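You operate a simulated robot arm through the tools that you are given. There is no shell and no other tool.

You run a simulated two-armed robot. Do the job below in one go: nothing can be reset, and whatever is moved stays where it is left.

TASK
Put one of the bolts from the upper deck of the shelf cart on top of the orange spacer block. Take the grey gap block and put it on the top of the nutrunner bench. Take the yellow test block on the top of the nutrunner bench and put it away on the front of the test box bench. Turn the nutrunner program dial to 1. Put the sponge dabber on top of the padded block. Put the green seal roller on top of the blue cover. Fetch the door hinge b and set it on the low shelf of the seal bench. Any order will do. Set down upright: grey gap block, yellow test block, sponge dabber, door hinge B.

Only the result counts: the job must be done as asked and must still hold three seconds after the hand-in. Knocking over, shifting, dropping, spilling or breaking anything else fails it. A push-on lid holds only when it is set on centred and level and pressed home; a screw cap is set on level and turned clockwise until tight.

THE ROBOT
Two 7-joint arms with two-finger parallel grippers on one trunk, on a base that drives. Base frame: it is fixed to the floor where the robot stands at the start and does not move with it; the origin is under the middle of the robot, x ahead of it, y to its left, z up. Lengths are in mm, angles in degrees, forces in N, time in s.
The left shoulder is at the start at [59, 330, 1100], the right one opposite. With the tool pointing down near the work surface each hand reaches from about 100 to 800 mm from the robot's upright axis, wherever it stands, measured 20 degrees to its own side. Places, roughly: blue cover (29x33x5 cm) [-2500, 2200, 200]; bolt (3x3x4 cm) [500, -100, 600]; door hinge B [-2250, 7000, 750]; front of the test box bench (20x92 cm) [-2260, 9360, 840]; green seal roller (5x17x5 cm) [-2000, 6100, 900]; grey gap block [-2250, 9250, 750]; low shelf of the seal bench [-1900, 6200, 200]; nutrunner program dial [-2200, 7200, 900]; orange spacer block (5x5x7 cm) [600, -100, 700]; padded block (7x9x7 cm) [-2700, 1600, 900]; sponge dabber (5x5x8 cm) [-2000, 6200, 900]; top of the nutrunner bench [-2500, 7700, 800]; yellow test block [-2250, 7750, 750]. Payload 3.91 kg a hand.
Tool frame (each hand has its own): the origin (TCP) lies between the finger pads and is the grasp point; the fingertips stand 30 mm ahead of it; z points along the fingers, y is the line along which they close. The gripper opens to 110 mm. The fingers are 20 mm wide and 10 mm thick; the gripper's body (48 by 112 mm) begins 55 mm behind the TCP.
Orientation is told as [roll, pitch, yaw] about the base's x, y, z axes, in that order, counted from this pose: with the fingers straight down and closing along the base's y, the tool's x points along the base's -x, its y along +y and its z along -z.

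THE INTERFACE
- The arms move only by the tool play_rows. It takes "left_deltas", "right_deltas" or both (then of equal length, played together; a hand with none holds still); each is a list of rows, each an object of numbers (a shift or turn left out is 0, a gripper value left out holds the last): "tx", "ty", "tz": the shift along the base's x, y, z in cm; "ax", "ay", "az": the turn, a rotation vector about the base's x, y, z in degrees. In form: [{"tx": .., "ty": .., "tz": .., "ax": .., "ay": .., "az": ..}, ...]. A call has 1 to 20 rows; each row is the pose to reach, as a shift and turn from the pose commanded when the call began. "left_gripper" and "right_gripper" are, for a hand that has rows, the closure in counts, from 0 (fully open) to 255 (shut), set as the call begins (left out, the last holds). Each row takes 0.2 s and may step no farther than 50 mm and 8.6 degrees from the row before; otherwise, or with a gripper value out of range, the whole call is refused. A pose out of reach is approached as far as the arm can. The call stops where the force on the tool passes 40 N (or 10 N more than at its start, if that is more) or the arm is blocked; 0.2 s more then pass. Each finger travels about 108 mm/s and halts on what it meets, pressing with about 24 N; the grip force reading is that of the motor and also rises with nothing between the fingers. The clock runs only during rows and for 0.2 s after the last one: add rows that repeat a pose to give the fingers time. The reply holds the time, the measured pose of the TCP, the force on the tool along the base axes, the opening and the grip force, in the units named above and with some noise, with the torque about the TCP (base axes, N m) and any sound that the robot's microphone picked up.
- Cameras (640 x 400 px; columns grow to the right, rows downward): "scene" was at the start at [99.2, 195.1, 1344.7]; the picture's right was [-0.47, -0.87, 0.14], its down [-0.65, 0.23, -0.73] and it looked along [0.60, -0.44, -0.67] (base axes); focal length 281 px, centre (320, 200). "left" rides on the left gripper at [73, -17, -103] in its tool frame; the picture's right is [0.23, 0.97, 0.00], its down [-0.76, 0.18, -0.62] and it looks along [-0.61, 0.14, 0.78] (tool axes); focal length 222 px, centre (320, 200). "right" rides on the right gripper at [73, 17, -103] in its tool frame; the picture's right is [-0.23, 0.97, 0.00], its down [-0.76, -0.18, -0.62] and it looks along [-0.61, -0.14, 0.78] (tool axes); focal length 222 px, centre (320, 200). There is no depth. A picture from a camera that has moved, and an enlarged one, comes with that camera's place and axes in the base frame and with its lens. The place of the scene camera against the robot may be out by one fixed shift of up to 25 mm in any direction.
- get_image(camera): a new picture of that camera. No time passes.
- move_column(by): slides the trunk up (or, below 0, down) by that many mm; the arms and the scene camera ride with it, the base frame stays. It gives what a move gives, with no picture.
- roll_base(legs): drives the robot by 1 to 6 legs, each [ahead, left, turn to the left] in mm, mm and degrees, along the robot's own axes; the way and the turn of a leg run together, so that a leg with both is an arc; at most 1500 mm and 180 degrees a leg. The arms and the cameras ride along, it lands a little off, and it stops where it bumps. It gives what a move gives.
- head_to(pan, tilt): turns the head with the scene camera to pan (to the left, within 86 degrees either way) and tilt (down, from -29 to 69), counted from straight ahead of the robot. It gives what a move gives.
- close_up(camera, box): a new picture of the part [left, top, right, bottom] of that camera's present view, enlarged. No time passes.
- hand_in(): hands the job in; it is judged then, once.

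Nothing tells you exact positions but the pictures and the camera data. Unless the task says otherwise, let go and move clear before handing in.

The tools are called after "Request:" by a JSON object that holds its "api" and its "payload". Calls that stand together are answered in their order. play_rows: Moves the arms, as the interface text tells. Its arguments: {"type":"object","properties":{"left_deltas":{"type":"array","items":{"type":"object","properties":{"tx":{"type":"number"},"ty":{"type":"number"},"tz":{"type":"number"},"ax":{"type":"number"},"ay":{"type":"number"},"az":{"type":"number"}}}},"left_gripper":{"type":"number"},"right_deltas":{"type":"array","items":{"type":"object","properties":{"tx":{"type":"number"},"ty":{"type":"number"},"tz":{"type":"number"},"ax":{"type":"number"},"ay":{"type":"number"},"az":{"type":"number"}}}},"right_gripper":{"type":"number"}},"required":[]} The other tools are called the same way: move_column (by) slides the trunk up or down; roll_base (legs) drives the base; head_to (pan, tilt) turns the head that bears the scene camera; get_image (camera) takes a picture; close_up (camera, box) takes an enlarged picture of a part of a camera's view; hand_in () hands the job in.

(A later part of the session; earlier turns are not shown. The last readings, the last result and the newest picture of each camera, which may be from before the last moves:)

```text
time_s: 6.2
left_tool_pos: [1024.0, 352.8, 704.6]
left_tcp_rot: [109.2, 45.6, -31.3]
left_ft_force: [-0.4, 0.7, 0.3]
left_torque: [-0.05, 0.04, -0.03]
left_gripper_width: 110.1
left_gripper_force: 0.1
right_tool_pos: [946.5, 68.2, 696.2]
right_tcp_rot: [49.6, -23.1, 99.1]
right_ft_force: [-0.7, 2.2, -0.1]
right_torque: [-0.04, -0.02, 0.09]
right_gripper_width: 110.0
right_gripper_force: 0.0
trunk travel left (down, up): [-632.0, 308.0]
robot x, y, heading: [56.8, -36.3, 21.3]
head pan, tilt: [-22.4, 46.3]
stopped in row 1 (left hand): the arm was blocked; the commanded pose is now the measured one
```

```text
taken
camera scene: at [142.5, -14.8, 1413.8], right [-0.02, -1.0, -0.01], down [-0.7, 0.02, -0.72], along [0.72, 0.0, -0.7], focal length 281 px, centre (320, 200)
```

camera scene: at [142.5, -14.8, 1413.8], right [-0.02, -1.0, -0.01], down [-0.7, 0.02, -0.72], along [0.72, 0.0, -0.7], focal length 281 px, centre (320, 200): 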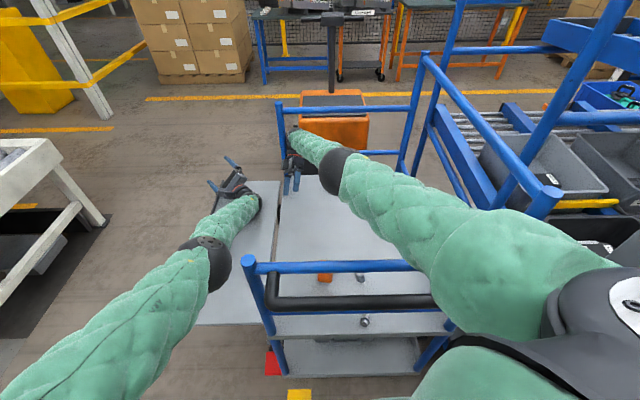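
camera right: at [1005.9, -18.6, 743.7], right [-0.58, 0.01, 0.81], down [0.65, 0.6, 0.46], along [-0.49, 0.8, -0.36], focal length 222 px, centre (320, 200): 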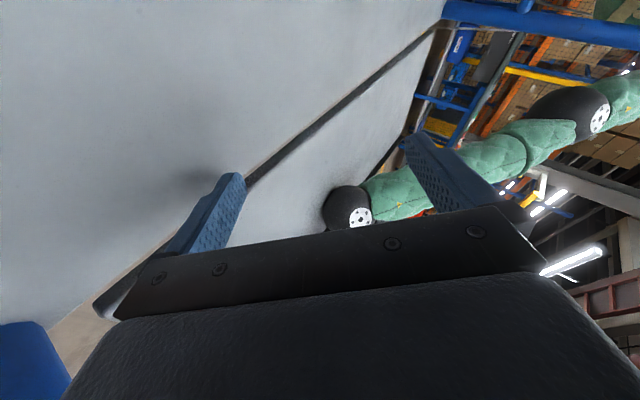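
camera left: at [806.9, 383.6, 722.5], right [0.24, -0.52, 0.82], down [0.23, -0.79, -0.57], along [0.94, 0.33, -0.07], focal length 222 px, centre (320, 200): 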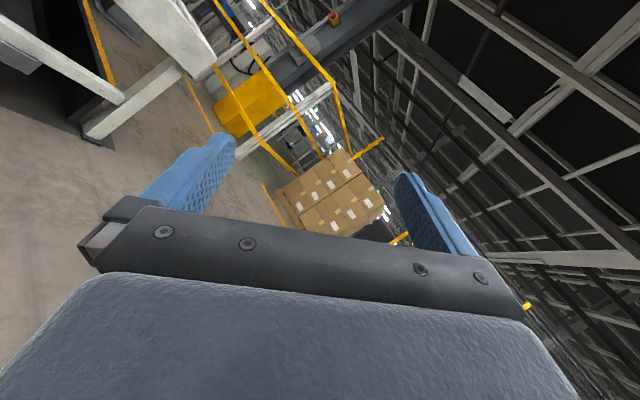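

The robot barely moves in either direction. I will turn the head to look down at the floor beside my base to find what is holding it.

Request:
{"api": "head_to", "payload": {"pan": 70, "tilt": 60}}

Request:
{"api": "get_image", "payload": {"camera": "scene"}}

Request:
{"api": "close_up", "payload": {"camera": "scene", "box": [0, 396, 640, 400]}}

Request:
{"api": "close_up", "payload": {"camera": "scene", "box": [0, 0, 4, 400]}}

```text
time_s: 7.9
left_tool_pos: [1028.4, 353.6, 705.1]
left_tcp_rot: [109.7, 45.6, -31.0]
left_ft_force: [-0.4, -0.3, 0.3]
left_torque: [0.01, -0.05, 0.01]
left_gripper_width: 109.8
left_gripper_force: 0.1
right_tool_pos: [952.2, 69.4, 700.8]
right_tcp_rot: [49.4, -23.3, 99.5]
right_ft_force: [0.3, -1.0, 0.6]
right_torque: [0.03, 0.03, -0.04]
right_gripper_width: 110.3
right_gripper_force: 0.1
trunk travel left (down, up): [-632.0, 308.0]
robot x, y, heading: [61.2, -34.7, 21.3]
head pan, tilt: [70.0, 60.0]
```

```text
taken
camera scene: at [65.5, 52.9, 1393.8], right [1.0, 0.02, 0.03], down [0.03, -0.86, -0.51], along [0.02, 0.51, -0.86], focal length 281 px, centre (320, 200)
```

scene: 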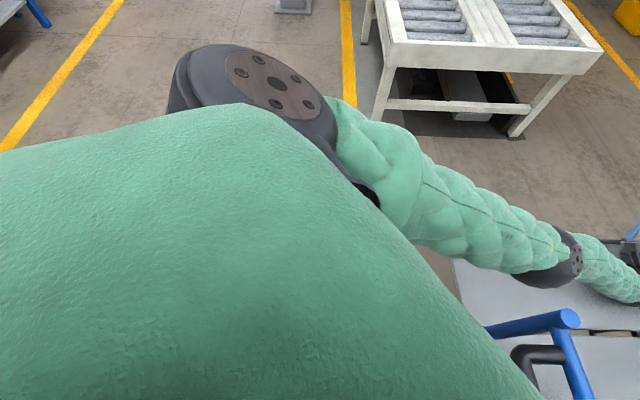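

```text
1.00 times, centred on (320, 398) of scene (not enlarged: the box is as wide or as high as the picture)
camera zoom: at [65.5, 52.9, 1393.8], right [1.0, 0.02, 0.03], down [0.03, -0.86, -0.51], along [0.02, 0.51, -0.86], focal length 281 px, centre (320, 2)
```

zoom: 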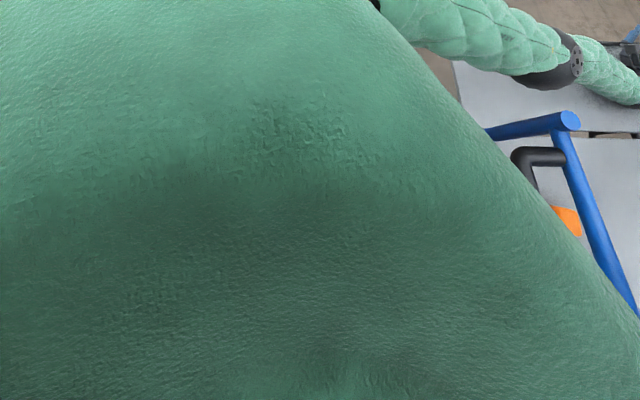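

```text
1.00 times, centred on (2, 200) of scene (not enlarged: the box is as wide or as high as the picture)
camera zoom: at [65.5, 52.9, 1393.8], right [1.0, 0.02, 0.03], down [0.03, -0.86, -0.51], along [0.02, 0.51, -0.86], focal length 281 px, centre (638, 200)
```

zoom: 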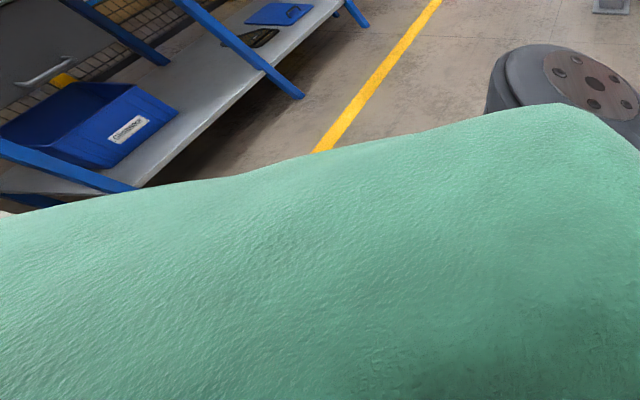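

With the head move the robot held steady and level, and the way behind it is open for about 2 m. I will look to the right side for what is blocking the base.

Request:
{"api": "head_to", "payload": {"pan": -75, "tilt": 55}}

Request:
{"api": "get_image", "payload": {"camera": "scene"}}

Request:
{"api": "close_up", "payload": {"camera": "scene", "box": [0, 396, 640, 400]}}

Request:
{"api": "close_up", "payload": {"camera": "scene", "box": [636, 0, 640, 400]}}

```text
time_s: 10.2
left_tool_pos: [1033.0, 354.2, 705.5]
left_tcp_rot: [109.9, 45.6, -30.8]
left_ft_force: [0.9, 0.1, 0.0]
left_torque: [-0.01, 0.01, -0.02]
left_gripper_width: 110.1
left_gripper_force: 0.0
right_tool_pos: [954.7, 69.5, 699.3]
right_tcp_rot: [49.4, -23.3, 99.4]
right_ft_force: [-1.3, -1.0, -0.1]
right_torque: [-0.01, 0.0, -0.03]
right_gripper_width: 109.8
right_gripper_force: 0.0
trunk travel left (down, up): [-632.0, 308.0]
robot x, y, heading: [66.1, -37.0, 21.0]
head pan, tilt: [-75.0, 55.0]
```

```text
taken
camera scene: at [112.8, -71.1, 1399.5], right [-0.81, -0.59, -0.03], down [-0.46, 0.67, -0.58], along [0.36, -0.45, -0.81], focal length 281 px, centre (320, 200)
```

scene: 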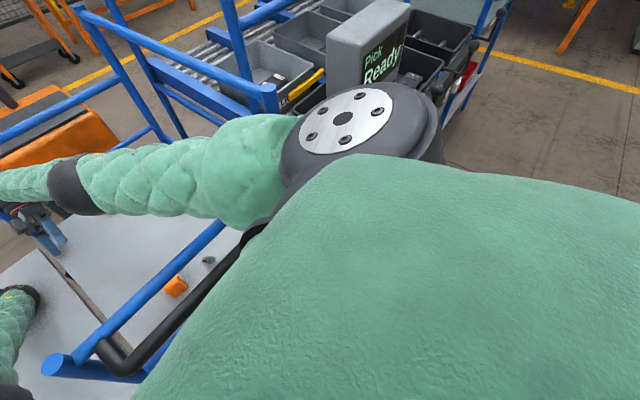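

```text
1.00 times, centred on (320, 398) of scene (not enlarged: the box is as wide or as high as the picture)
camera zoom: at [112.8, -71.1, 1399.5], right [-0.81, -0.59, -0.03], down [-0.46, 0.67, -0.58], along [0.36, -0.45, -0.81], focal length 281 px, centre (320, 2)
```

zoom: 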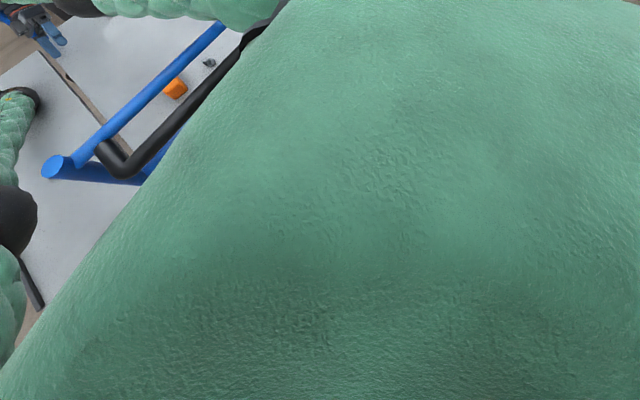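

```text
1.00 times, centred on (638, 200) of scene (not enlarged: the box is as wide or as high as the picture)
camera zoom: at [112.8, -71.1, 1399.5], right [-0.81, -0.59, -0.03], down [-0.46, 0.67, -0.58], along [0.36, -0.45, -0.81], focal length 281 px, centre (2, 200)
```

zoom: 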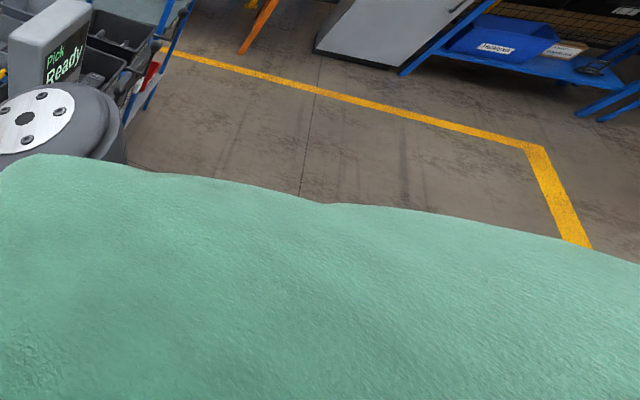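

Both shoulders sit close to the cart and the "Pick Ready" rack, but nothing else shows. The left arm is stretched straight, so I will try lifting it straight up only, which should not need the elbow to bend.

Request:
{"api": "play_rows", "payload": {"left_deltas": [{"tz": 5}, {"tz": 10}, {"tz": 14}, {"tz": 18}]}}

```text
time_s: 10.5
left_tool_pos: [1040.3, 356.0, 703.2]
left_tcp_rot: [109.0, 46.8, -31.1]
left_ft_force: [-0.9, -1.6, 0.4]
left_torque: [-0.01, -0.01, 0.0]
left_gripper_width: 110.0
left_gripper_force: 0.0
right_tool_pos: [961.6, 67.9, 694.7]
right_tcp_rot: [50.6, -23.5, 99.0]
right_ft_force: [-86.4, -17.0, 46.4]
right_torque: [0.11, -10.35, -3.67]
right_gripper_width: 110.0
right_gripper_force: 0.0
trunk travel left (down, up): [-632.0, 308.0]
robot x, y, heading: [59.9, -43.3, 20.5]
head pan, tilt: [-75.0, 55.0]
stopped in row 1 (right hand): the force on the tool passed its limit at 143 N (the readings are from after the stop); the commanded pose is now the measured one
```

The right gripper body is again pressed against the far rail, and the robot leans back slightly as though the arms push down on the cart. I will raise the trunk in short steps to take the weight off the arms.

Request:
{"api": "move_column", "payload": {"by": 60}}

```text
time_s: 10.8
left_tool_pos: [1040.7, 354.0, 702.6]
left_tcp_rot: [108.7, 46.9, -31.5]
left_ft_force: [-1.1, -0.8, 0.4]
left_torque: [0.06, -0.05, -0.02]
left_gripper_width: 110.0
left_gripper_force: 0.1
right_tool_pos: [961.6, 68.1, 696.2]
right_tcp_rot: [50.7, -23.5, 99.2]
right_ft_force: [-118.6, -22.8, 61.2]
right_torque: [0.09, -13.91, -4.78]
right_gripper_width: 110.3
right_gripper_force: 0.1
trunk travel left (down, up): [-635.0, 305.0]
robot x, y, heading: [61.7, -41.1, 20.5]
head pan, tilt: [-75.0, 55.0]
stopped: the force on the tool passed its limit at 121 N (the readings are from after the stop); the commanded pose is now the measured one
```

The right wrist presses on the far lower rail around x 1073, z 756. I will pull only the right hand straight back from it.

Request:
{"api": "play_rows", "payload": {"right_deltas": [{"tx": -4, "tz": 1}, {"tx": -8, "tz": 3}, {"tx": -12, "tz": 5}, {"tx": -16, "tz": 8}, {"tx": -20, "tz": 11}]}}

```text
time_s: 12.1
left_tool_pos: [1051.8, 360.8, 698.9]
left_tcp_rot: [107.4, 46.7, -32.4]
left_ft_force: [1.2, 0.1, 0.3]
left_torque: [-0.02, 0.04, -0.01]
left_gripper_width: 110.1
left_gripper_force: 0.0
right_tool_pos: [775.9, 85.0, 809.7]
right_tcp_rot: [50.8, -23.0, 99.6]
right_ft_force: [0.6, -0.7, -0.1]
right_torque: [0.03, 0.0, 0.01]
right_gripper_width: 110.1
right_gripper_force: 0.1
trunk travel left (down, up): [-635.0, 305.0]
robot x, y, heading: [69.7, -39.4, 21.3]
head pan, tilt: [-75.0, 55.0]
```

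That worked: the right hand followed the full command and is clear at z 810. Now I will lift the left arm straight up off the panel.

Request:
{"api": "play_rows", "payload": {"left_deltas": [{"tz": 3}, {"tz": 7}, {"tz": 11}, {"tz": 15}]}}

Request:
{"api": "head_to", "payload": {"pan": 0, "tilt": 46}}

Request:
{"api": "get_image", "payload": {"camera": "scene"}}

```text
time_s: 13.1
left_tool_pos: [1046.3, 368.8, 838.1]
left_tcp_rot: [107.0, 47.5, -32.1]
left_ft_force: [0.0, 0.8, -0.3]
left_torque: [-0.02, 0.01, -0.01]
left_gripper_width: 109.9
left_gripper_force: 0.0
right_tool_pos: [777.1, 82.1, 806.1]
right_tcp_rot: [51.0, -23.0, 99.3]
right_ft_force: [0.1, 0.3, 0.1]
right_torque: [0.01, -0.03, 0.0]
right_gripper_width: 110.1
right_gripper_force: 0.0
trunk travel left (down, up): [-635.0, 305.0]
robot x, y, heading: [65.9, -41.1, 21.0]
head pan, tilt: [-75.0, 55.0]
```

```text
time_s: 14.5
left_tool_pos: [1047.2, 369.1, 837.6]
left_tcp_rot: [107.0, 47.4, -32.3]
left_ft_force: [-0.1, -0.6, -0.2]
left_torque: [-0.02, -0.03, 0.01]
left_gripper_width: 109.9
left_gripper_force: 0.1
right_tool_pos: [775.7, 82.5, 806.1]
right_tcp_rot: [51.0, -22.8, 99.2]
right_ft_force: [-0.8, -0.1, 0.7]
right_torque: [-0.04, 0.04, -0.01]
right_gripper_width: 110.0
right_gripper_force: 0.0
trunk travel left (down, up): [-635.0, 305.0]
robot x, y, heading: [63.8, -44.9, 20.8]
head pan, tilt: [0.0, 46.0]
```

```text
taken
camera scene: at [183.0, 37.2, 1415.7], right [0.36, -0.93, 0.01], down [-0.67, -0.26, -0.69], along [0.65, 0.24, -0.72], focal length 281 px, centre (320, 200)
```

scene: 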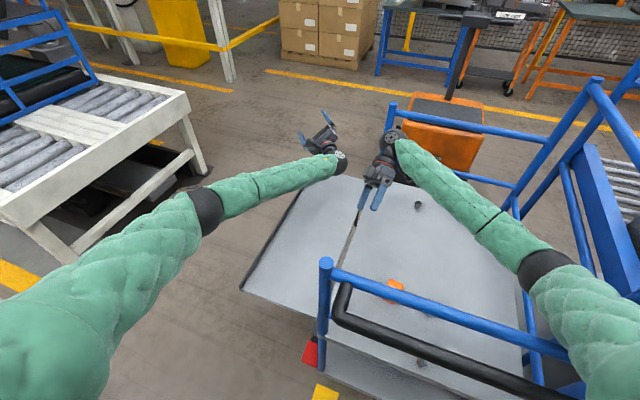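

Both arms now respond and the robot stands level at (64, -45), heading 21 degrees. The orange block and bolts appear where they were. I will fold the left arm back toward the robot, turning its tool to point down again.

Request:
{"api": "play_rows", "payload": {"left_deltas": [{"tx": -2, "tz": 1, "ax": -6.6, "ay": -1.4, "az": 4.7}, {"tx": -5, "tz": 2, "ax": -13.2, "ay": -2.9, "az": 9.3}, {"tx": -8, "tz": 3, "ax": -19.9, "ay": -4.3, "az": 14}, {"tx": -11, "tz": 4, "ax": -26.5, "ay": -5.7, "az": 18.7}, {"tx": -14, "tz": 5, "ax": -33.1, "ay": -7.2, "az": 23.3}, {"tx": -17, "tz": 6, "ax": -39.7, "ay": -8.6, "az": 28}, {"tx": -20, "tz": 7, "ax": -46.4, "ay": -10, "az": 32.7}, {"tx": -23, "tz": 8, "ax": -53, "ay": -11.5, "az": 37.3}, {"tx": -26, "tz": 9, "ax": -59.6, "ay": -12.9, "az": 42}, {"tx": -29, "tz": 10, "ax": -66.2, "ay": -14.4, "az": 46.6}, {"tx": -32, "tz": 11, "ax": -72.9, "ay": -15.8, "az": 51.3}, {"tx": -35, "tz": 12, "ax": -79.5, "ay": -17.2, "az": 56}]}}

Request:
{"api": "get_image", "payload": {"camera": "scene"}}

```text
time_s: 17.2
left_tool_pos: [662.8, 461.4, 943.4]
left_tcp_rot: [42.6, 5.4, 2.8]
left_ft_force: [0.5, 1.2, -0.2]
left_torque: [0.01, 0.0, 0.0]
left_gripper_width: 109.9
left_gripper_force: 0.0
right_tool_pos: [779.6, 82.4, 807.0]
right_tcp_rot: [50.4, -22.9, 99.4]
right_ft_force: [0.2, -0.3, -0.9]
right_torque: [-0.01, -0.01, -0.03]
right_gripper_width: 109.9
right_gripper_force: 0.1
trunk travel left (down, up): [-635.0, 305.0]
robot x, y, heading: [63.6, -36.2, 21.3]
head pan, tilt: [0.0, 46.0]
stopped in row 12 (left hand): the arm was blocked; the commanded pose is now the measured one
```

```text
taken
camera scene: at [181.7, 36.3, 1411.7], right [0.36, -0.93, 0.01], down [-0.67, -0.26, -0.7], along [0.65, 0.25, -0.72], focal length 281 px, centre (320, 200)
```

scene: 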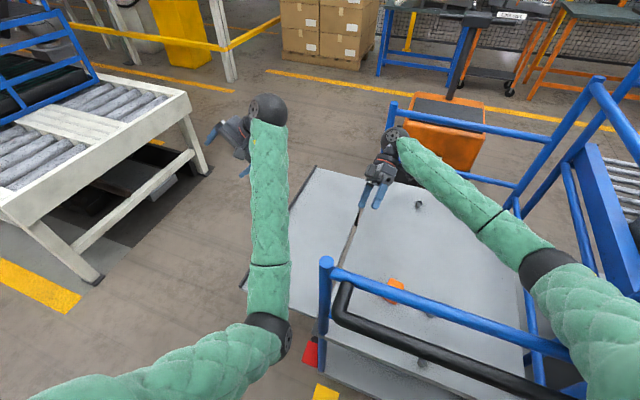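

The left arm is mostly folded back; its elbow has come close to the body. Now I will raise the right hand clear of the cart's rails and turn it tool-down.

Request:
{"api": "play_rows", "payload": {"right_deltas": [{"tx": -0.8, "ty": -0.5, "tz": 2, "ax": -3.7, "ay": -2.7, "az": -6.3}, {"tx": -1.6, "ty": -1, "tz": 4, "ax": -7.3, "ay": -5.5, "az": -12.6}, {"tx": -2.4, "ty": -2, "tz": 6, "ax": -11, "ay": -8.2, "az": -18.9}, {"tx": -3.2, "ty": -3, "tz": 8, "ax": -14.6, "ay": -11, "az": -25.2}, {"tx": -4, "ty": -4, "tz": 10, "ax": -18.3, "ay": -13.7, "az": -31.5}, {"tx": -4.8, "ty": -5, "tz": 12, "ax": -22, "ay": -16.5, "az": -37.8}, {"tx": -5.6, "ty": -6, "tz": 14, "ax": -25.6, "ay": -19.2, "az": -44.2}, {"tx": -6.4, "ty": -7, "tz": 16, "ax": -29.3, "ay": -22, "az": -50.5}, {"tx": -7.2, "ty": -8, "tz": 17, "ax": -33, "ay": -24.7, "az": -56.8}, {"tx": -8, "ty": -9, "tz": 18, "ax": -36.6, "ay": -27.5, "az": -63.1}, {"tx": -8.8, "ty": -10, "tz": 19, "ax": -40.3, "ay": -30.2, "az": -69.4}, {"tx": -9.6, "ty": -11, "tz": 20, "ax": -43.9, "ay": -33, "az": -75.7}, {"tx": -10, "ty": -12, "tz": 20, "ax": -47.6, "ay": -35.7, "az": -82}]}}

Request:
{"api": "get_image", "payload": {"camera": "scene"}}

```text
time_s: 20.2
left_tool_pos: [646.1, 520.9, 916.7]
left_tcp_rot: [42.7, 5.8, 7.3]
left_ft_force: [0.5, -0.1, -0.4]
left_torque: [0.07, -0.01, 0.0]
left_gripper_width: 109.9
left_gripper_force: 0.1
right_tool_pos: [688.7, 39.4, 971.9]
right_tcp_rot: [1.4, 0.5, 27.1]
right_ft_force: [0.2, -0.2, -1.0]
right_torque: [0.02, 0.05, 0.02]
right_gripper_width: 110.0
right_gripper_force: 0.0
trunk travel left (down, up): [-635.0, 305.0]
robot x, y, heading: [83.8, -20.2, 25.4]
head pan, tilt: [0.0, 46.0]
stopped in row 13 (right hand): the arm was blocked; the commanded pose is now the measured one
```

```text
taken
camera scene: at [206.5, 63.3, 1389.7], right [0.43, -0.9, 0.01], down [-0.65, -0.32, -0.69], along [0.62, 0.29, -0.72], focal length 281 px, centre (320, 200)
```

scene: 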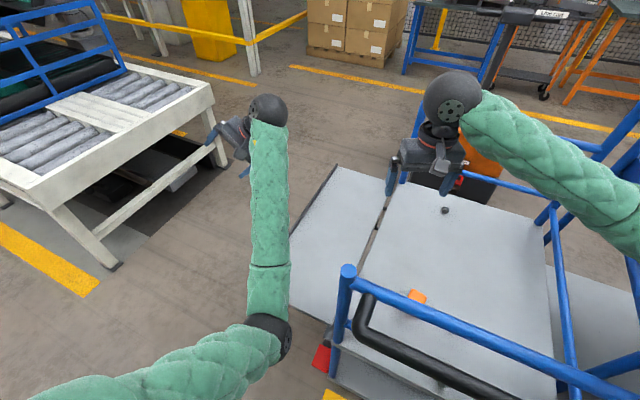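

The right hand is tool-down at about (689, 39, 972) and the robot is level at (84, -20), heading 25. I will raise the right hand a bit more to clear the near rail before backing off.

Request:
{"api": "play_rows", "payload": {"right_deltas": [{"tz": 2}, {"tz": 4}, {"tx": -1, "tz": 7}, {"tx": -2, "tz": 9}]}}

Request:
{"api": "get_image", "payload": {"camera": "right"}}

Request:
{"api": "close_up", "payload": {"camera": "scene", "box": [0, 396, 640, 400]}}

```text
time_s: 21.4
left_tool_pos: [641.1, 514.4, 887.6]
left_tcp_rot: [42.9, 5.5, 7.0]
left_ft_force: [-0.6, 0.7, -0.9]
left_torque: [-0.02, -0.01, -0.02]
left_gripper_width: 110.2
left_gripper_force: 0.0
right_tool_pos: [659.5, 33.6, 1026.7]
right_tcp_rot: [1.5, 0.7, 27.1]
right_ft_force: [-1.1, 0.3, -0.2]
right_torque: [-0.01, 0.02, 0.01]
right_gripper_width: 109.8
right_gripper_force: 0.1
trunk travel left (down, up): [-635.0, 305.0]
robot x, y, heading: [76.2, -27.9, 25.4]
head pan, tilt: [0.0, 46.0]
stopped in row 4 (right hand): the arm was blocked; the commanded pose is now the measured one
```

```text
taken
camera right: at [589.9, 13.6, 1131.6], right [-0.24, 0.97, 0.02], down [0.77, 0.18, 0.61], along [0.59, 0.16, -0.79], focal length 222 px, centre (320, 200)
```

right: 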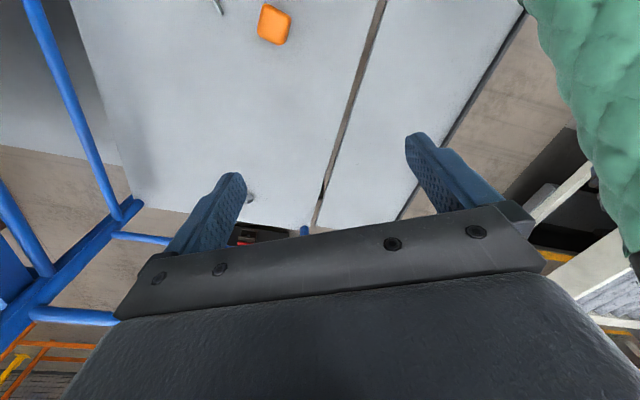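

```text
1.00 times, centred on (320, 398) of scene (not enlarged: the box is as wide or as high as the picture)
camera zoom: at [197.2, 55.9, 1354.8], right [0.43, -0.9, 0.0], down [-0.65, -0.31, -0.69], along [0.63, 0.29, -0.72], focal length 281 px, centre (320, 2)
```

zoom: 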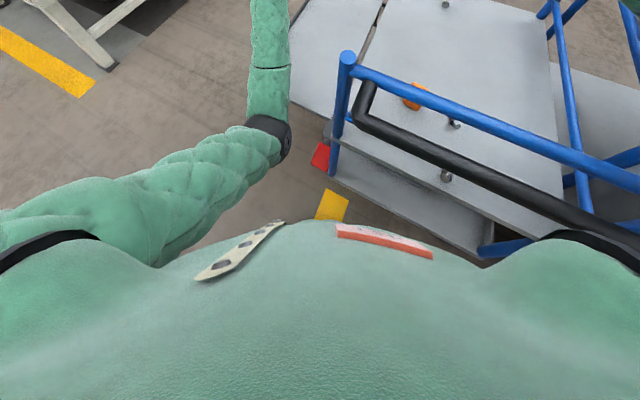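

The trunk has been pushed down about 60 mm while I raised the right hand, so part of the right arm must be catching under the rack. I will look to the right to see the elbow.

Request:
{"api": "close_up", "payload": {"camera": "scene", "box": [636, 0, 640, 400]}}

Request:
{"api": "get_image", "payload": {"camera": "scene"}}

```text
1.00 times, centred on (638, 200) of scene (not enlarged: the box is as wide or as high as the picture)
camera zoom: at [197.2, 55.9, 1354.8], right [0.43, -0.9, 0.0], down [-0.65, -0.31, -0.69], along [0.63, 0.29, -0.72], focal length 281 px, centre (2, 200)
```

zoom: 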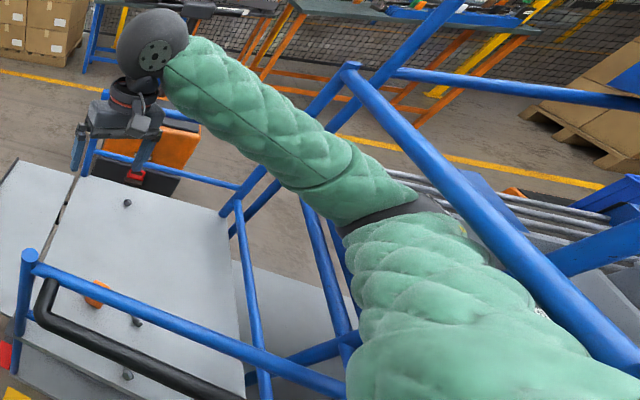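

```text
taken
camera scene: at [197.2, 55.9, 1354.8], right [0.43, -0.9, 0.0], down [-0.65, -0.31, -0.69], along [0.63, 0.29, -0.72], focal length 281 px, centre (320, 200)
```

scene: 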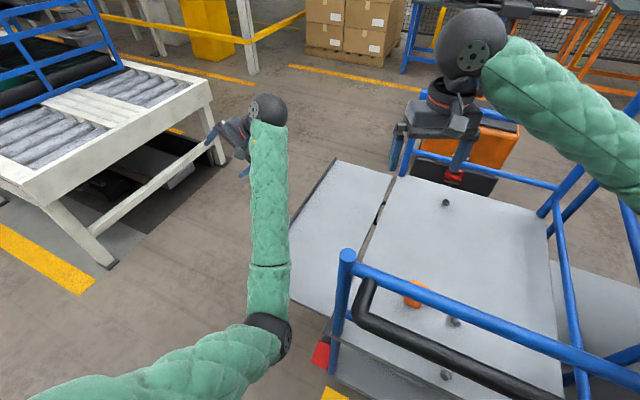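

The right elbow is caught just under the rack's upper blue tube. I will lower the right hand a little to relieve it, then drive left and back out from under that tube.

Request:
{"api": "play_rows", "payload": {"right_deltas": [{"tz": -2}, {"tz": -4}, {"tz": -6}, {"tz": -6}]}}

Request:
{"api": "get_image", "payload": {"camera": "scene"}}

```text
time_s: 22.6
left_tool_pos: [643.6, 519.2, 901.0]
left_tcp_rot: [42.9, 5.7, 7.3]
left_ft_force: [-0.6, 1.0, -0.8]
left_torque: [0.02, 0.02, 0.0]
left_gripper_width: 110.0
left_gripper_force: 0.1
right_tool_pos: [660.2, 42.9, 977.1]
right_tcp_rot: [2.1, 1.2, 28.2]
right_ft_force: [0.9, 0.2, 0.8]
right_torque: [-0.02, 0.0, 0.01]
right_gripper_width: 110.3
right_gripper_force: 0.1
trunk travel left (down, up): [-635.0, 305.0]
robot x, y, heading: [76.1, -23.3, 25.7]
head pan, tilt: [0.0, 46.0]
stopped in row 4 (right hand): the arm was blocked; the commanded pose is now the measured one
```

```text
taken
camera scene: at [202.9, 58.9, 1370.1], right [0.43, -0.9, 0.0], down [-0.65, -0.31, -0.69], along [0.62, 0.3, -0.72], focal length 281 px, centre (320, 200)
```

scene: 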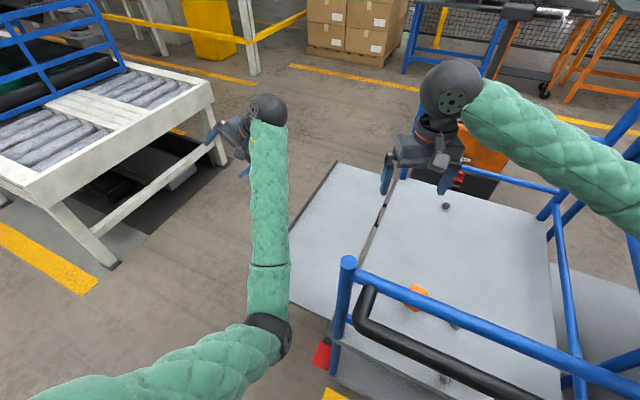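

Still partly pressed, but less. I will now try driving left and back, out from beneath the tube.

Request:
{"api": "roll_base", "payload": {"legs": [[-60, 200, 0]]}}

Request:
{"api": "get_image", "payload": {"camera": "scene"}}

```text
time_s: 23.3
left_tool_pos: [640.3, 518.7, 912.1]
left_tcp_rot: [43.4, 5.9, 7.4]
left_ft_force: [-0.6, 0.8, -0.3]
left_torque: [0.04, 0.01, 0.0]
left_gripper_width: 109.9
left_gripper_force: 0.1
right_tool_pos: [654.4, 48.2, 979.7]
right_tcp_rot: [3.0, 1.7, 29.0]
right_ft_force: [0.6, 0.1, 0.7]
right_torque: [0.02, 0.02, -0.02]
right_gripper_width: 110.1
right_gripper_force: 0.1
trunk travel left (down, up): [-635.0, 305.0]
robot x, y, heading: [74.8, -22.3, 25.9]
head pan, tilt: [0.0, 46.0]
stopped in leg 1: the robot was blocked; the commanded pose is now the measured one
```

```text
taken
camera scene: at [202.9, 54.4, 1378.5], right [0.43, -0.9, 0.0], down [-0.65, -0.31, -0.69], along [0.62, 0.3, -0.72], focal length 281 px, centre (320, 200)
```

scene: 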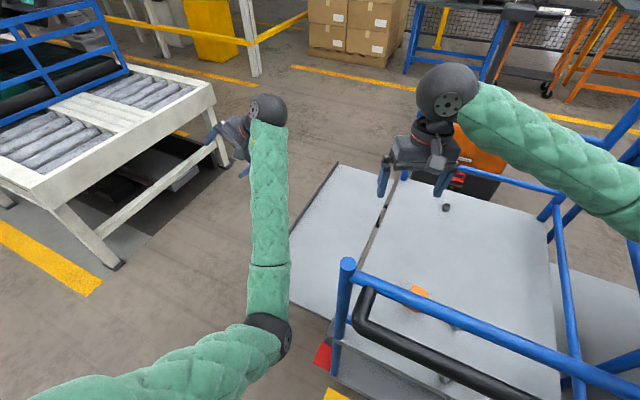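

The base is still held while the elbow touches the tube. I will lower the right hand further over the deck and move it left, which pulls the elbow down and inward.

Request:
{"api": "play_rows", "payload": {"right_deltas": [{"tz": -3}, {"ty": 1, "tz": -6}, {"ty": 3, "tz": -9}, {"ty": 5, "tz": -11}, {"ty": 7, "tz": -13}, {"ty": 9, "tz": -14}]}}

Request:
{"api": "close_up", "payload": {"camera": "scene", "box": [636, 0, 640, 400]}}

```text
time_s: 24.7
left_tool_pos: [639.3, 516.8, 942.9]
left_tcp_rot: [43.1, 5.6, 7.3]
left_ft_force: [0.2, 0.9, 0.3]
left_torque: [0.0, 0.0, 0.02]
left_gripper_width: 109.9
left_gripper_force: 0.1
right_tool_pos: [654.9, 133.2, 877.3]
right_tcp_rot: [2.5, 1.0, 28.4]
right_ft_force: [-0.1, 0.5, -0.3]
right_torque: [0.0, 0.01, 0.03]
right_gripper_width: 110.3
right_gripper_force: 0.0
trunk travel left (down, up): [-635.0, 305.0]
robot x, y, heading: [77.7, -21.6, 25.5]
head pan, tilt: [0.0, 46.0]
```

```text
1.00 times, centred on (638, 200) of scene (not enlarged: the box is as wide or as high as the picture)
camera zoom: at [197.5, 54.4, 1409.2], right [0.43, -0.9, 0.0], down [-0.65, -0.31, -0.69], along [0.63, 0.3, -0.72], focal length 281 px, centre (2, 200)
```

zoom: 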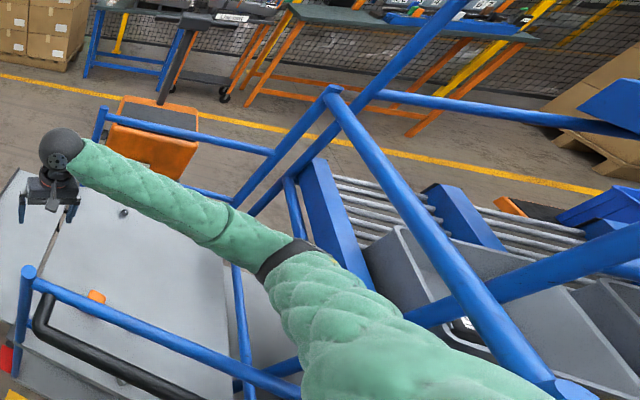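

The right arm is free and the trunk has risen back to normal height. Now I will drive left and back again.

Request:
{"api": "roll_base", "payload": {"legs": [[-60, 200, 0]]}}

Request:
{"api": "get_image", "payload": {"camera": "scene"}}

```text
time_s: 26.3
left_tool_pos: [538.8, 651.9, 946.9]
left_tcp_rot: [43.5, 5.8, 6.4]
left_ft_force: [-0.2, 0.7, -0.2]
left_torque: [-0.06, -0.04, -0.03]
left_gripper_width: 110.1
left_gripper_force: 0.0
right_tool_pos: [555.2, 261.9, 886.7]
right_tcp_rot: [2.2, 0.6, 26.7]
right_ft_force: [-0.5, -0.2, -2.0]
right_torque: [0.03, 0.0, -0.02]
right_gripper_width: 109.9
right_gripper_force: 0.1
trunk travel left (down, up): [-635.0, 305.0]
robot x, y, heading: [-37.2, 120.9, 24.8]
head pan, tilt: [0.0, 46.0]
```

```text
taken
camera scene: at [90.9, 195.5, 1413.7], right [0.42, -0.91, -0.01], down [-0.66, -0.3, -0.69], along [0.63, 0.29, -0.72], focal length 281 px, centre (320, 200)
```

scene: 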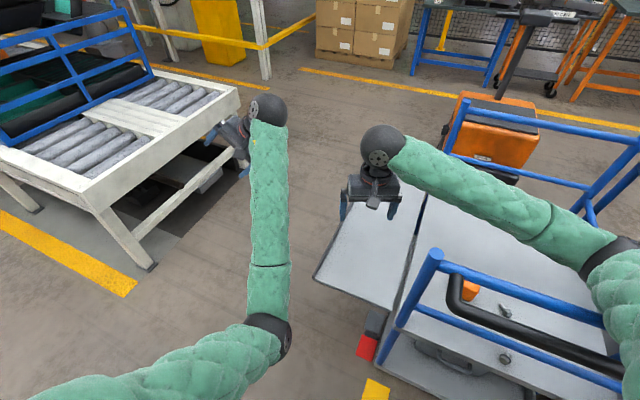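

The base drives properly now. I will back off from the cart and turn to face it squarely.

Request:
{"api": "roll_base", "payload": {"legs": [[-250, 116, 0], [0, 0, -24.8]]}}

Request:
{"api": "get_image", "payload": {"camera": "scene"}}

```text
time_s: 27.6
left_tool_pos: [433.3, 663.7, 940.4]
left_tcp_rot: [43.1, 5.6, 12.9]
left_ft_force: [0.3, 0.3, 0.0]
left_torque: [-0.02, -0.02, 0.01]
left_gripper_width: 110.0
left_gripper_force: 0.0
right_tool_pos: [505.4, 274.4, 887.2]
right_tcp_rot: [1.4, -0.5, 32.6]
right_ft_force: [-0.1, 0.3, -0.1]
right_torque: [0.01, 0.01, -0.03]
right_gripper_width: 110.0
right_gripper_force: 0.0
trunk travel left (down, up): [-635.0, 305.0]
robot x, y, heading: [-71.5, 68.8, 31.0]
head pan, tilt: [0.0, 46.0]
stopped in leg 1: the robot was blocked; the commanded pose is now the measured one
```

```text
taken
camera scene: at [42.6, 159.6, 1406.6], right [0.52, -0.85, 0.0], down [-0.62, -0.37, -0.69], along [0.59, 0.36, -0.72], focal length 281 px, centre (320, 200)
```

scene: 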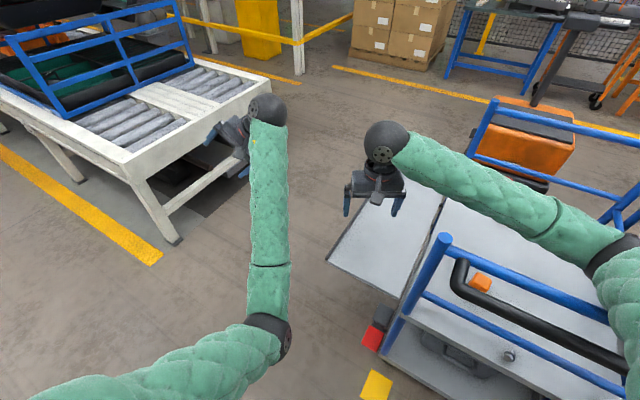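

The drive stopped after a few centimetres with a twist to the left, so the right arm caught on something again. I will look to the right.

Request:
{"api": "close_up", "payload": {"camera": "scene", "box": [636, 0, 640, 400]}}

Request:
{"api": "close_up", "payload": {"camera": "scene", "box": [0, 396, 640, 400]}}

```text
1.00 times, centred on (638, 200) of scene (not enlarged: the box is as wide or as high as the picture)
camera zoom: at [42.6, 159.6, 1406.6], right [0.52, -0.85, 0.0], down [-0.62, -0.37, -0.69], along [0.59, 0.36, -0.72], focal length 281 px, centre (2, 200)
```

zoom: 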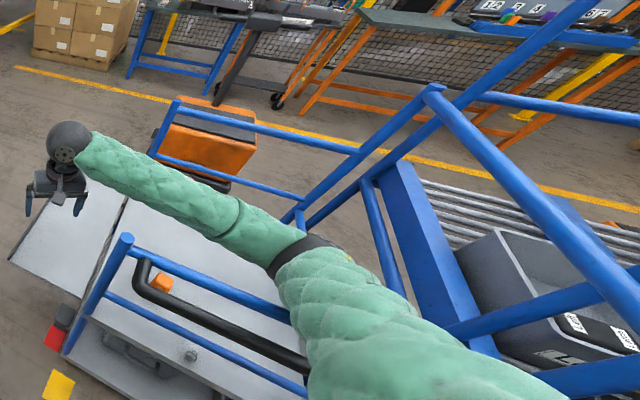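

```text
1.00 times, centred on (320, 398) of scene (not enlarged: the box is as wide or as high as the picture)
camera zoom: at [42.6, 159.6, 1406.6], right [0.52, -0.85, 0.0], down [-0.62, -0.37, -0.69], along [0.59, 0.36, -0.72], focal length 281 px, centre (320, 2)
```

zoom: 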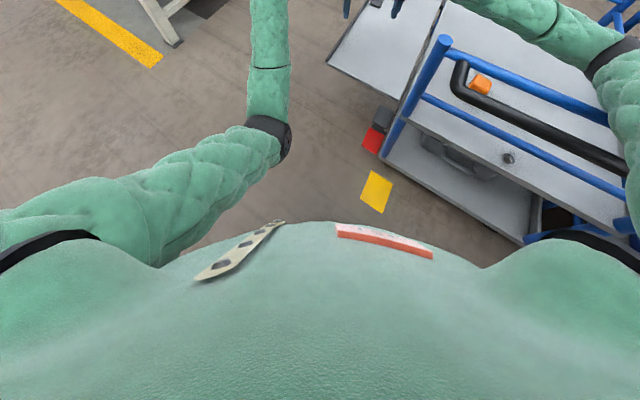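

I cannot see a catch on the arms here. I will look left and rear for something behind my base.

Request:
{"api": "head_to", "payload": {"pan": 86, "tilt": 45}}

Request:
{"api": "get_image", "payload": {"camera": "scene"}}

Request:
{"api": "close_up", "payload": {"camera": "scene", "box": [0, 0, 4, 400]}}

Request:
{"api": "close_up", "payload": {"camera": "scene", "box": [0, 396, 640, 400]}}

```text
time_s: 29.2
left_tool_pos: [432.3, 663.8, 942.6]
left_tcp_rot: [43.2, 5.6, 12.9]
left_ft_force: [-0.3, 0.1, -0.7]
left_torque: [0.0, 0.0, 0.02]
left_gripper_width: 109.9
left_gripper_force: 0.0
right_tool_pos: [502.6, 275.9, 888.2]
right_tcp_rot: [1.4, -0.2, 32.8]
right_ft_force: [-0.4, 0.6, -0.7]
right_torque: [-0.01, -0.03, -0.05]
right_gripper_width: 110.0
right_gripper_force: 0.1
trunk travel left (down, up): [-635.0, 305.0]
robot x, y, heading: [-76.0, 69.7, 31.2]
head pan, tilt: [85.9, 45.0]
```

```text
taken
camera scene: at [-63.6, 190.1, 1409.9], right [0.89, 0.46, 0.0], down [0.32, -0.63, -0.71], along [-0.32, 0.63, -0.71], focal length 281 px, centre (320, 200)
```

scene: 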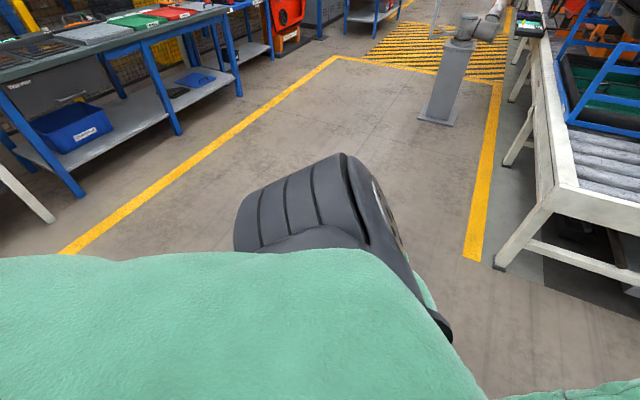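

```text
1.00 times, centred on (2, 200) of scene (not enlarged: the box is as wide or as high as the picture)
camera zoom: at [-63.6, 190.1, 1409.9], right [0.89, 0.46, 0.0], down [0.32, -0.63, -0.71], along [-0.32, 0.63, -0.71], focal length 281 px, centre (638, 200)
```

zoom: 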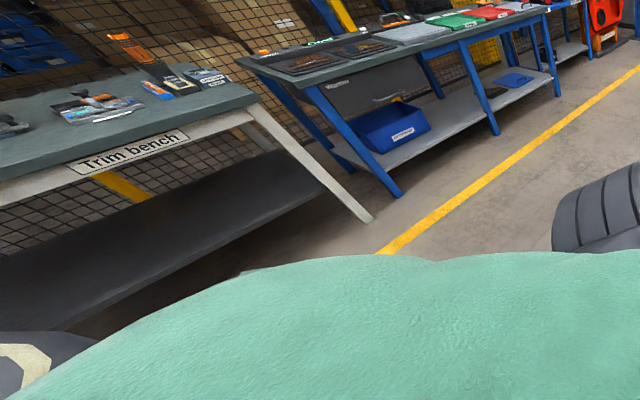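

```text
1.00 times, centred on (320, 398) of scene (not enlarged: the box is as wide or as high as the picture)
camera zoom: at [-63.6, 190.1, 1409.9], right [0.89, 0.46, 0.0], down [0.32, -0.63, -0.71], along [-0.32, 0.63, -0.71], focal length 281 px, centre (320, 2)
```

zoom: 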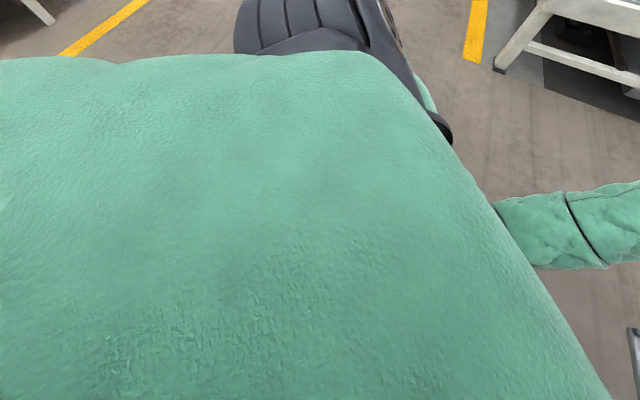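

Rotating about the observed stop point, the catch lies near (440, -100): the right elbow hangs behind the cart's near rail. I will raise the right hand, and so the elbow, while it is now clear of the rack's tube.

Request:
{"api": "play_rows", "payload": {"right_deltas": [{"tz": 2}, {"tz": 5}, {"tz": 8}, {"tz": 11}, {"tz": 14}, {"tz": 17}]}}

Request:
{"api": "head_to", "payload": {"pan": -40, "tilt": 40}}

Request:
{"api": "get_image", "payload": {"camera": "scene"}}

```text
time_s: 30.6
left_tool_pos: [432.1, 664.3, 943.0]
left_tcp_rot: [43.1, 5.5, 12.9]
left_ft_force: [-1.0, -0.6, -0.3]
left_torque: [0.03, 0.02, -0.01]
left_gripper_width: 109.8
left_gripper_force: 0.1
right_tool_pos: [502.6, 275.2, 1058.3]
right_tcp_rot: [1.4, -0.3, 32.8]
right_ft_force: [-0.9, -0.1, -0.2]
right_torque: [-0.03, 0.03, 0.0]
right_gripper_width: 110.1
right_gripper_force: 0.1
trunk travel left (down, up): [-635.0, 305.0]
robot x, y, heading: [-72.3, 74.5, 30.9]
head pan, tilt: [85.9, 45.0]
```

```text
time_s: 32.6
left_tool_pos: [432.8, 662.7, 943.1]
left_tcp_rot: [43.1, 5.6, 12.9]
left_ft_force: [0.3, -0.5, -0.8]
left_torque: [-0.02, 0.0, 0.0]
left_gripper_width: 110.0
left_gripper_force: 0.0
right_tool_pos: [503.6, 274.6, 1057.5]
right_tcp_rot: [1.5, -0.4, 32.8]
right_ft_force: [0.1, 0.4, -0.3]
right_torque: [-0.01, 0.0, 0.02]
right_gripper_width: 110.0
right_gripper_force: 0.0
trunk travel left (down, up): [-635.0, 305.0]
robot x, y, heading: [-72.2, 69.4, 31.2]
head pan, tilt: [-40.0, 40.0]
```

```text
taken
camera scene: at [57.1, 105.0, 1417.3], right [-0.15, -0.99, 0.0], down [-0.64, 0.1, -0.77], along [0.76, -0.12, -0.64], focal length 281 px, centre (320, 200)
```

scene: 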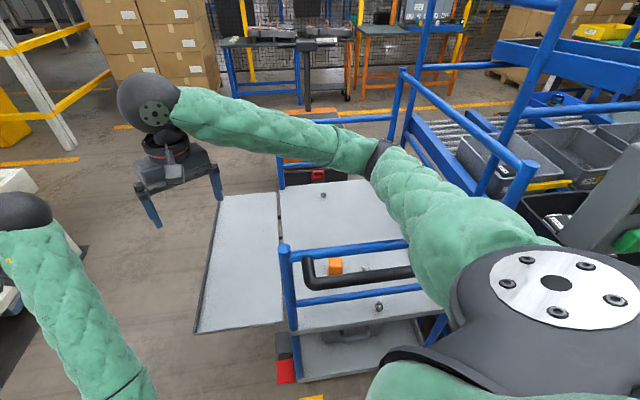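

The right arm is now well above the rails. I will back off along -x again.

Request:
{"api": "roll_base", "payload": {"legs": [[-257, 155, 0]]}}

Request:
{"api": "get_image", "payload": {"camera": "scene"}}

```text
time_s: 34.7
left_tool_pos: [125.1, 663.0, 944.0]
left_tcp_rot: [43.1, 5.6, 13.4]
left_ft_force: [0.5, 0.7, -0.7]
left_torque: [-0.03, -0.01, -0.02]
left_gripper_width: 110.1
left_gripper_force: 0.0
right_tool_pos: [200.1, 273.9, 1059.1]
right_tcp_rot: [1.3, -0.5, 33.2]
right_ft_force: [-0.9, -0.4, 0.4]
right_torque: [-0.03, -0.04, -0.01]
right_gripper_width: 110.0
right_gripper_force: 0.1
trunk travel left (down, up): [-635.0, 305.0]
robot x, y, heading: [-372.2, 66.0, 31.7]
head pan, tilt: [-40.0, 40.0]
```

```text
taken
camera scene: at [-244.8, 100.4, 1417.4], right [-0.14, -0.99, 0.0], down [-0.64, 0.09, -0.77], along [0.76, -0.11, -0.64], focal length 281 px, centre (320, 200)
```

scene: 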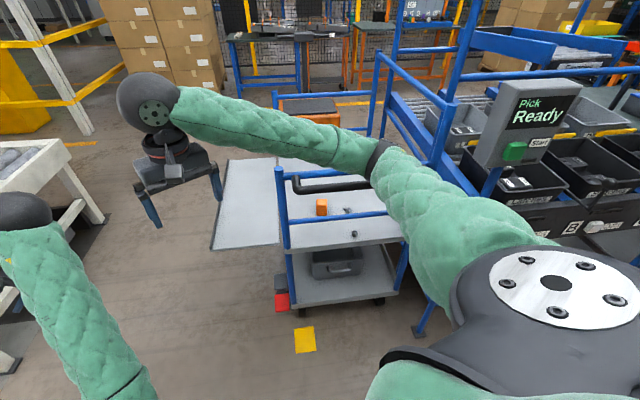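

Free at last: the robot is 300 mm farther back and level. I will turn to face the cart and look it over.

Request:
{"api": "roll_base", "payload": {"legs": [[-60, 0, -31.7]]}}

Request:
{"api": "head_to", "payload": {"pan": -8, "tilt": 38}}

Request:
{"api": "get_image", "payload": {"camera": "scene"}}

```text
time_s: 36.6
left_tool_pos: [306.9, 295.7, 944.2]
left_tcp_rot: [43.2, 5.5, -18.2]
left_ft_force: [0.1, 0.4, -0.3]
left_torque: [-0.05, 0.01, 0.01]
left_gripper_width: 109.9
left_gripper_force: 0.0
right_tool_pos: [167.4, -74.7, 1059.4]
right_tcp_rot: [1.5, -0.5, 1.9]
right_ft_force: [-0.1, 0.0, -0.4]
right_torque: [0.03, -0.03, 0.02]
right_gripper_width: 110.0
right_gripper_force: 0.1
trunk travel left (down, up): [-635.0, 305.0]
robot x, y, heading: [-433.1, 46.9, 0.3]
head pan, tilt: [-40.0, 40.0]
```

```text
time_s: 37.6
left_tool_pos: [308.1, 295.3, 943.4]
left_tcp_rot: [43.1, 5.6, -18.1]
left_ft_force: [0.6, -0.5, -0.4]
left_torque: [0.0, -0.04, -0.02]
left_gripper_width: 109.9
left_gripper_force: 0.0
right_tool_pos: [167.7, -75.1, 1058.8]
right_tcp_rot: [1.5, -0.4, 1.8]
right_ft_force: [-0.1, 0.3, 0.0]
right_torque: [0.01, -0.02, -0.01]
right_gripper_width: 110.1
right_gripper_force: 0.0
trunk travel left (down, up): [-635.0, 305.0]
robot x, y, heading: [-430.7, 46.7, -0.0]
head pan, tilt: [-8.0, 38.0]
```

```text
taken
camera scene: at [-292.0, 57.7, 1420.3], right [-0.14, -0.99, 0.0], down [-0.61, 0.08, -0.79], along [0.78, -0.11, -0.62], focal length 281 px, centre (320, 200)
```

scene: 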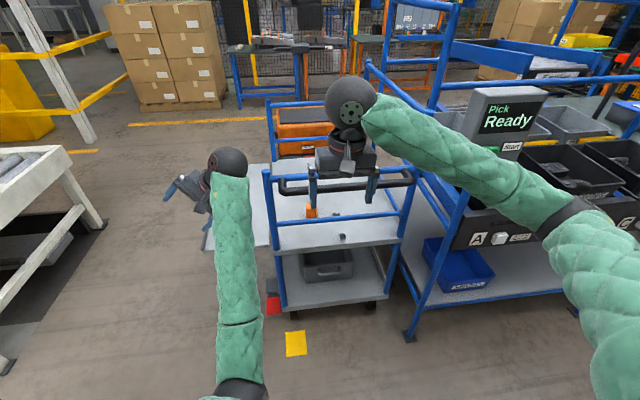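

The robot now faces the cart from about 430 mm farther back. I will zoom in on the deck, the bolts, the orange block and the lowered panel.

Request:
{"api": "close_up", "payload": {"camera": "scene", "box": [190, 90, 430, 250]}}

Request:
{"api": "close_up", "payload": {"camera": "scene", "box": [270, 180, 390, 260]}}

Request:
{"api": "get_image", "payload": {"camera": "left"}}

Request:
{"api": "get_image", "payload": {"camera": "right"}}

```text
2.50 times, centred on (310, 170) of scene
camera zoom: at [-292.0, 57.7, 1420.3], right [-0.14, -0.99, 0.0], down [-0.61, 0.08, -0.79], along [0.78, -0.11, -0.62], focal length 703 px, centre (345, 275)
```

zoom: 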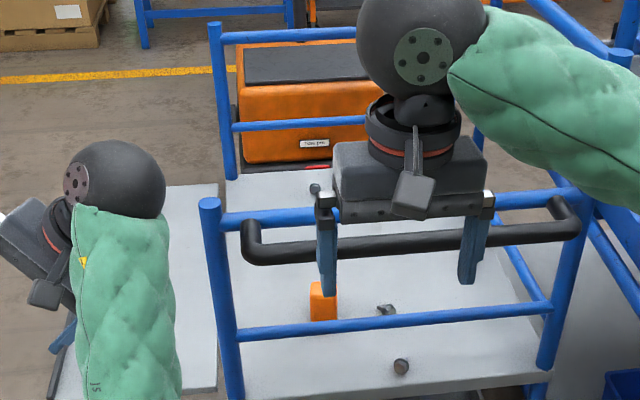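

```text
5.00 times, centred on (330, 220) of scene
camera zoom: at [-292.0, 57.7, 1420.3], right [-0.14, -0.99, 0.0], down [-0.61, 0.08, -0.79], along [0.78, -0.11, -0.62], focal length 1405 px, centre (270, 100)
```

zoom: 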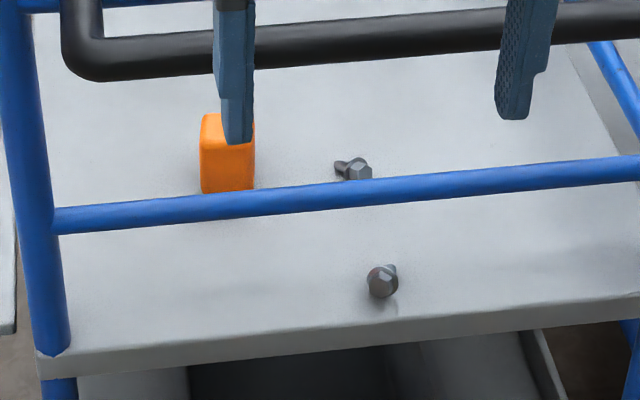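

```text
taken
camera left: at [219.7, 237.0, 1013.9], right [0.07, 0.73, 0.68], down [0.68, -0.53, 0.5], along [0.73, 0.43, -0.53], focal length 222 px, centre (320, 200)
```

left: 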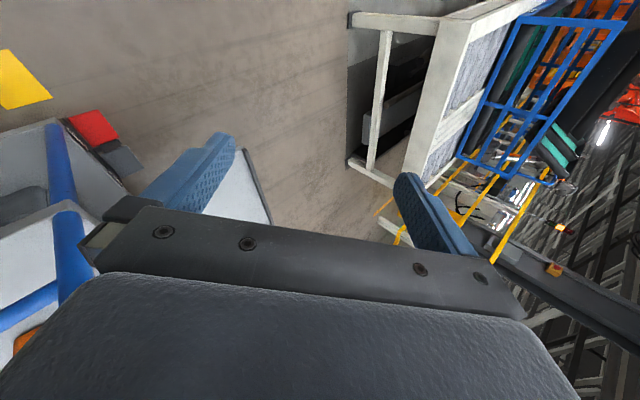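

```text
taken
camera right: at [94.0, -61.9, 1162.6], right [0.2, 0.98, 0.03], down [0.76, -0.17, 0.62], along [0.62, -0.1, -0.78], focal length 222 px, centre (320, 200)
```

right: 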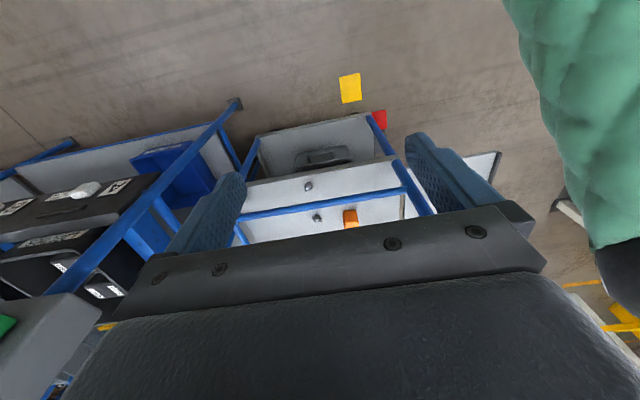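

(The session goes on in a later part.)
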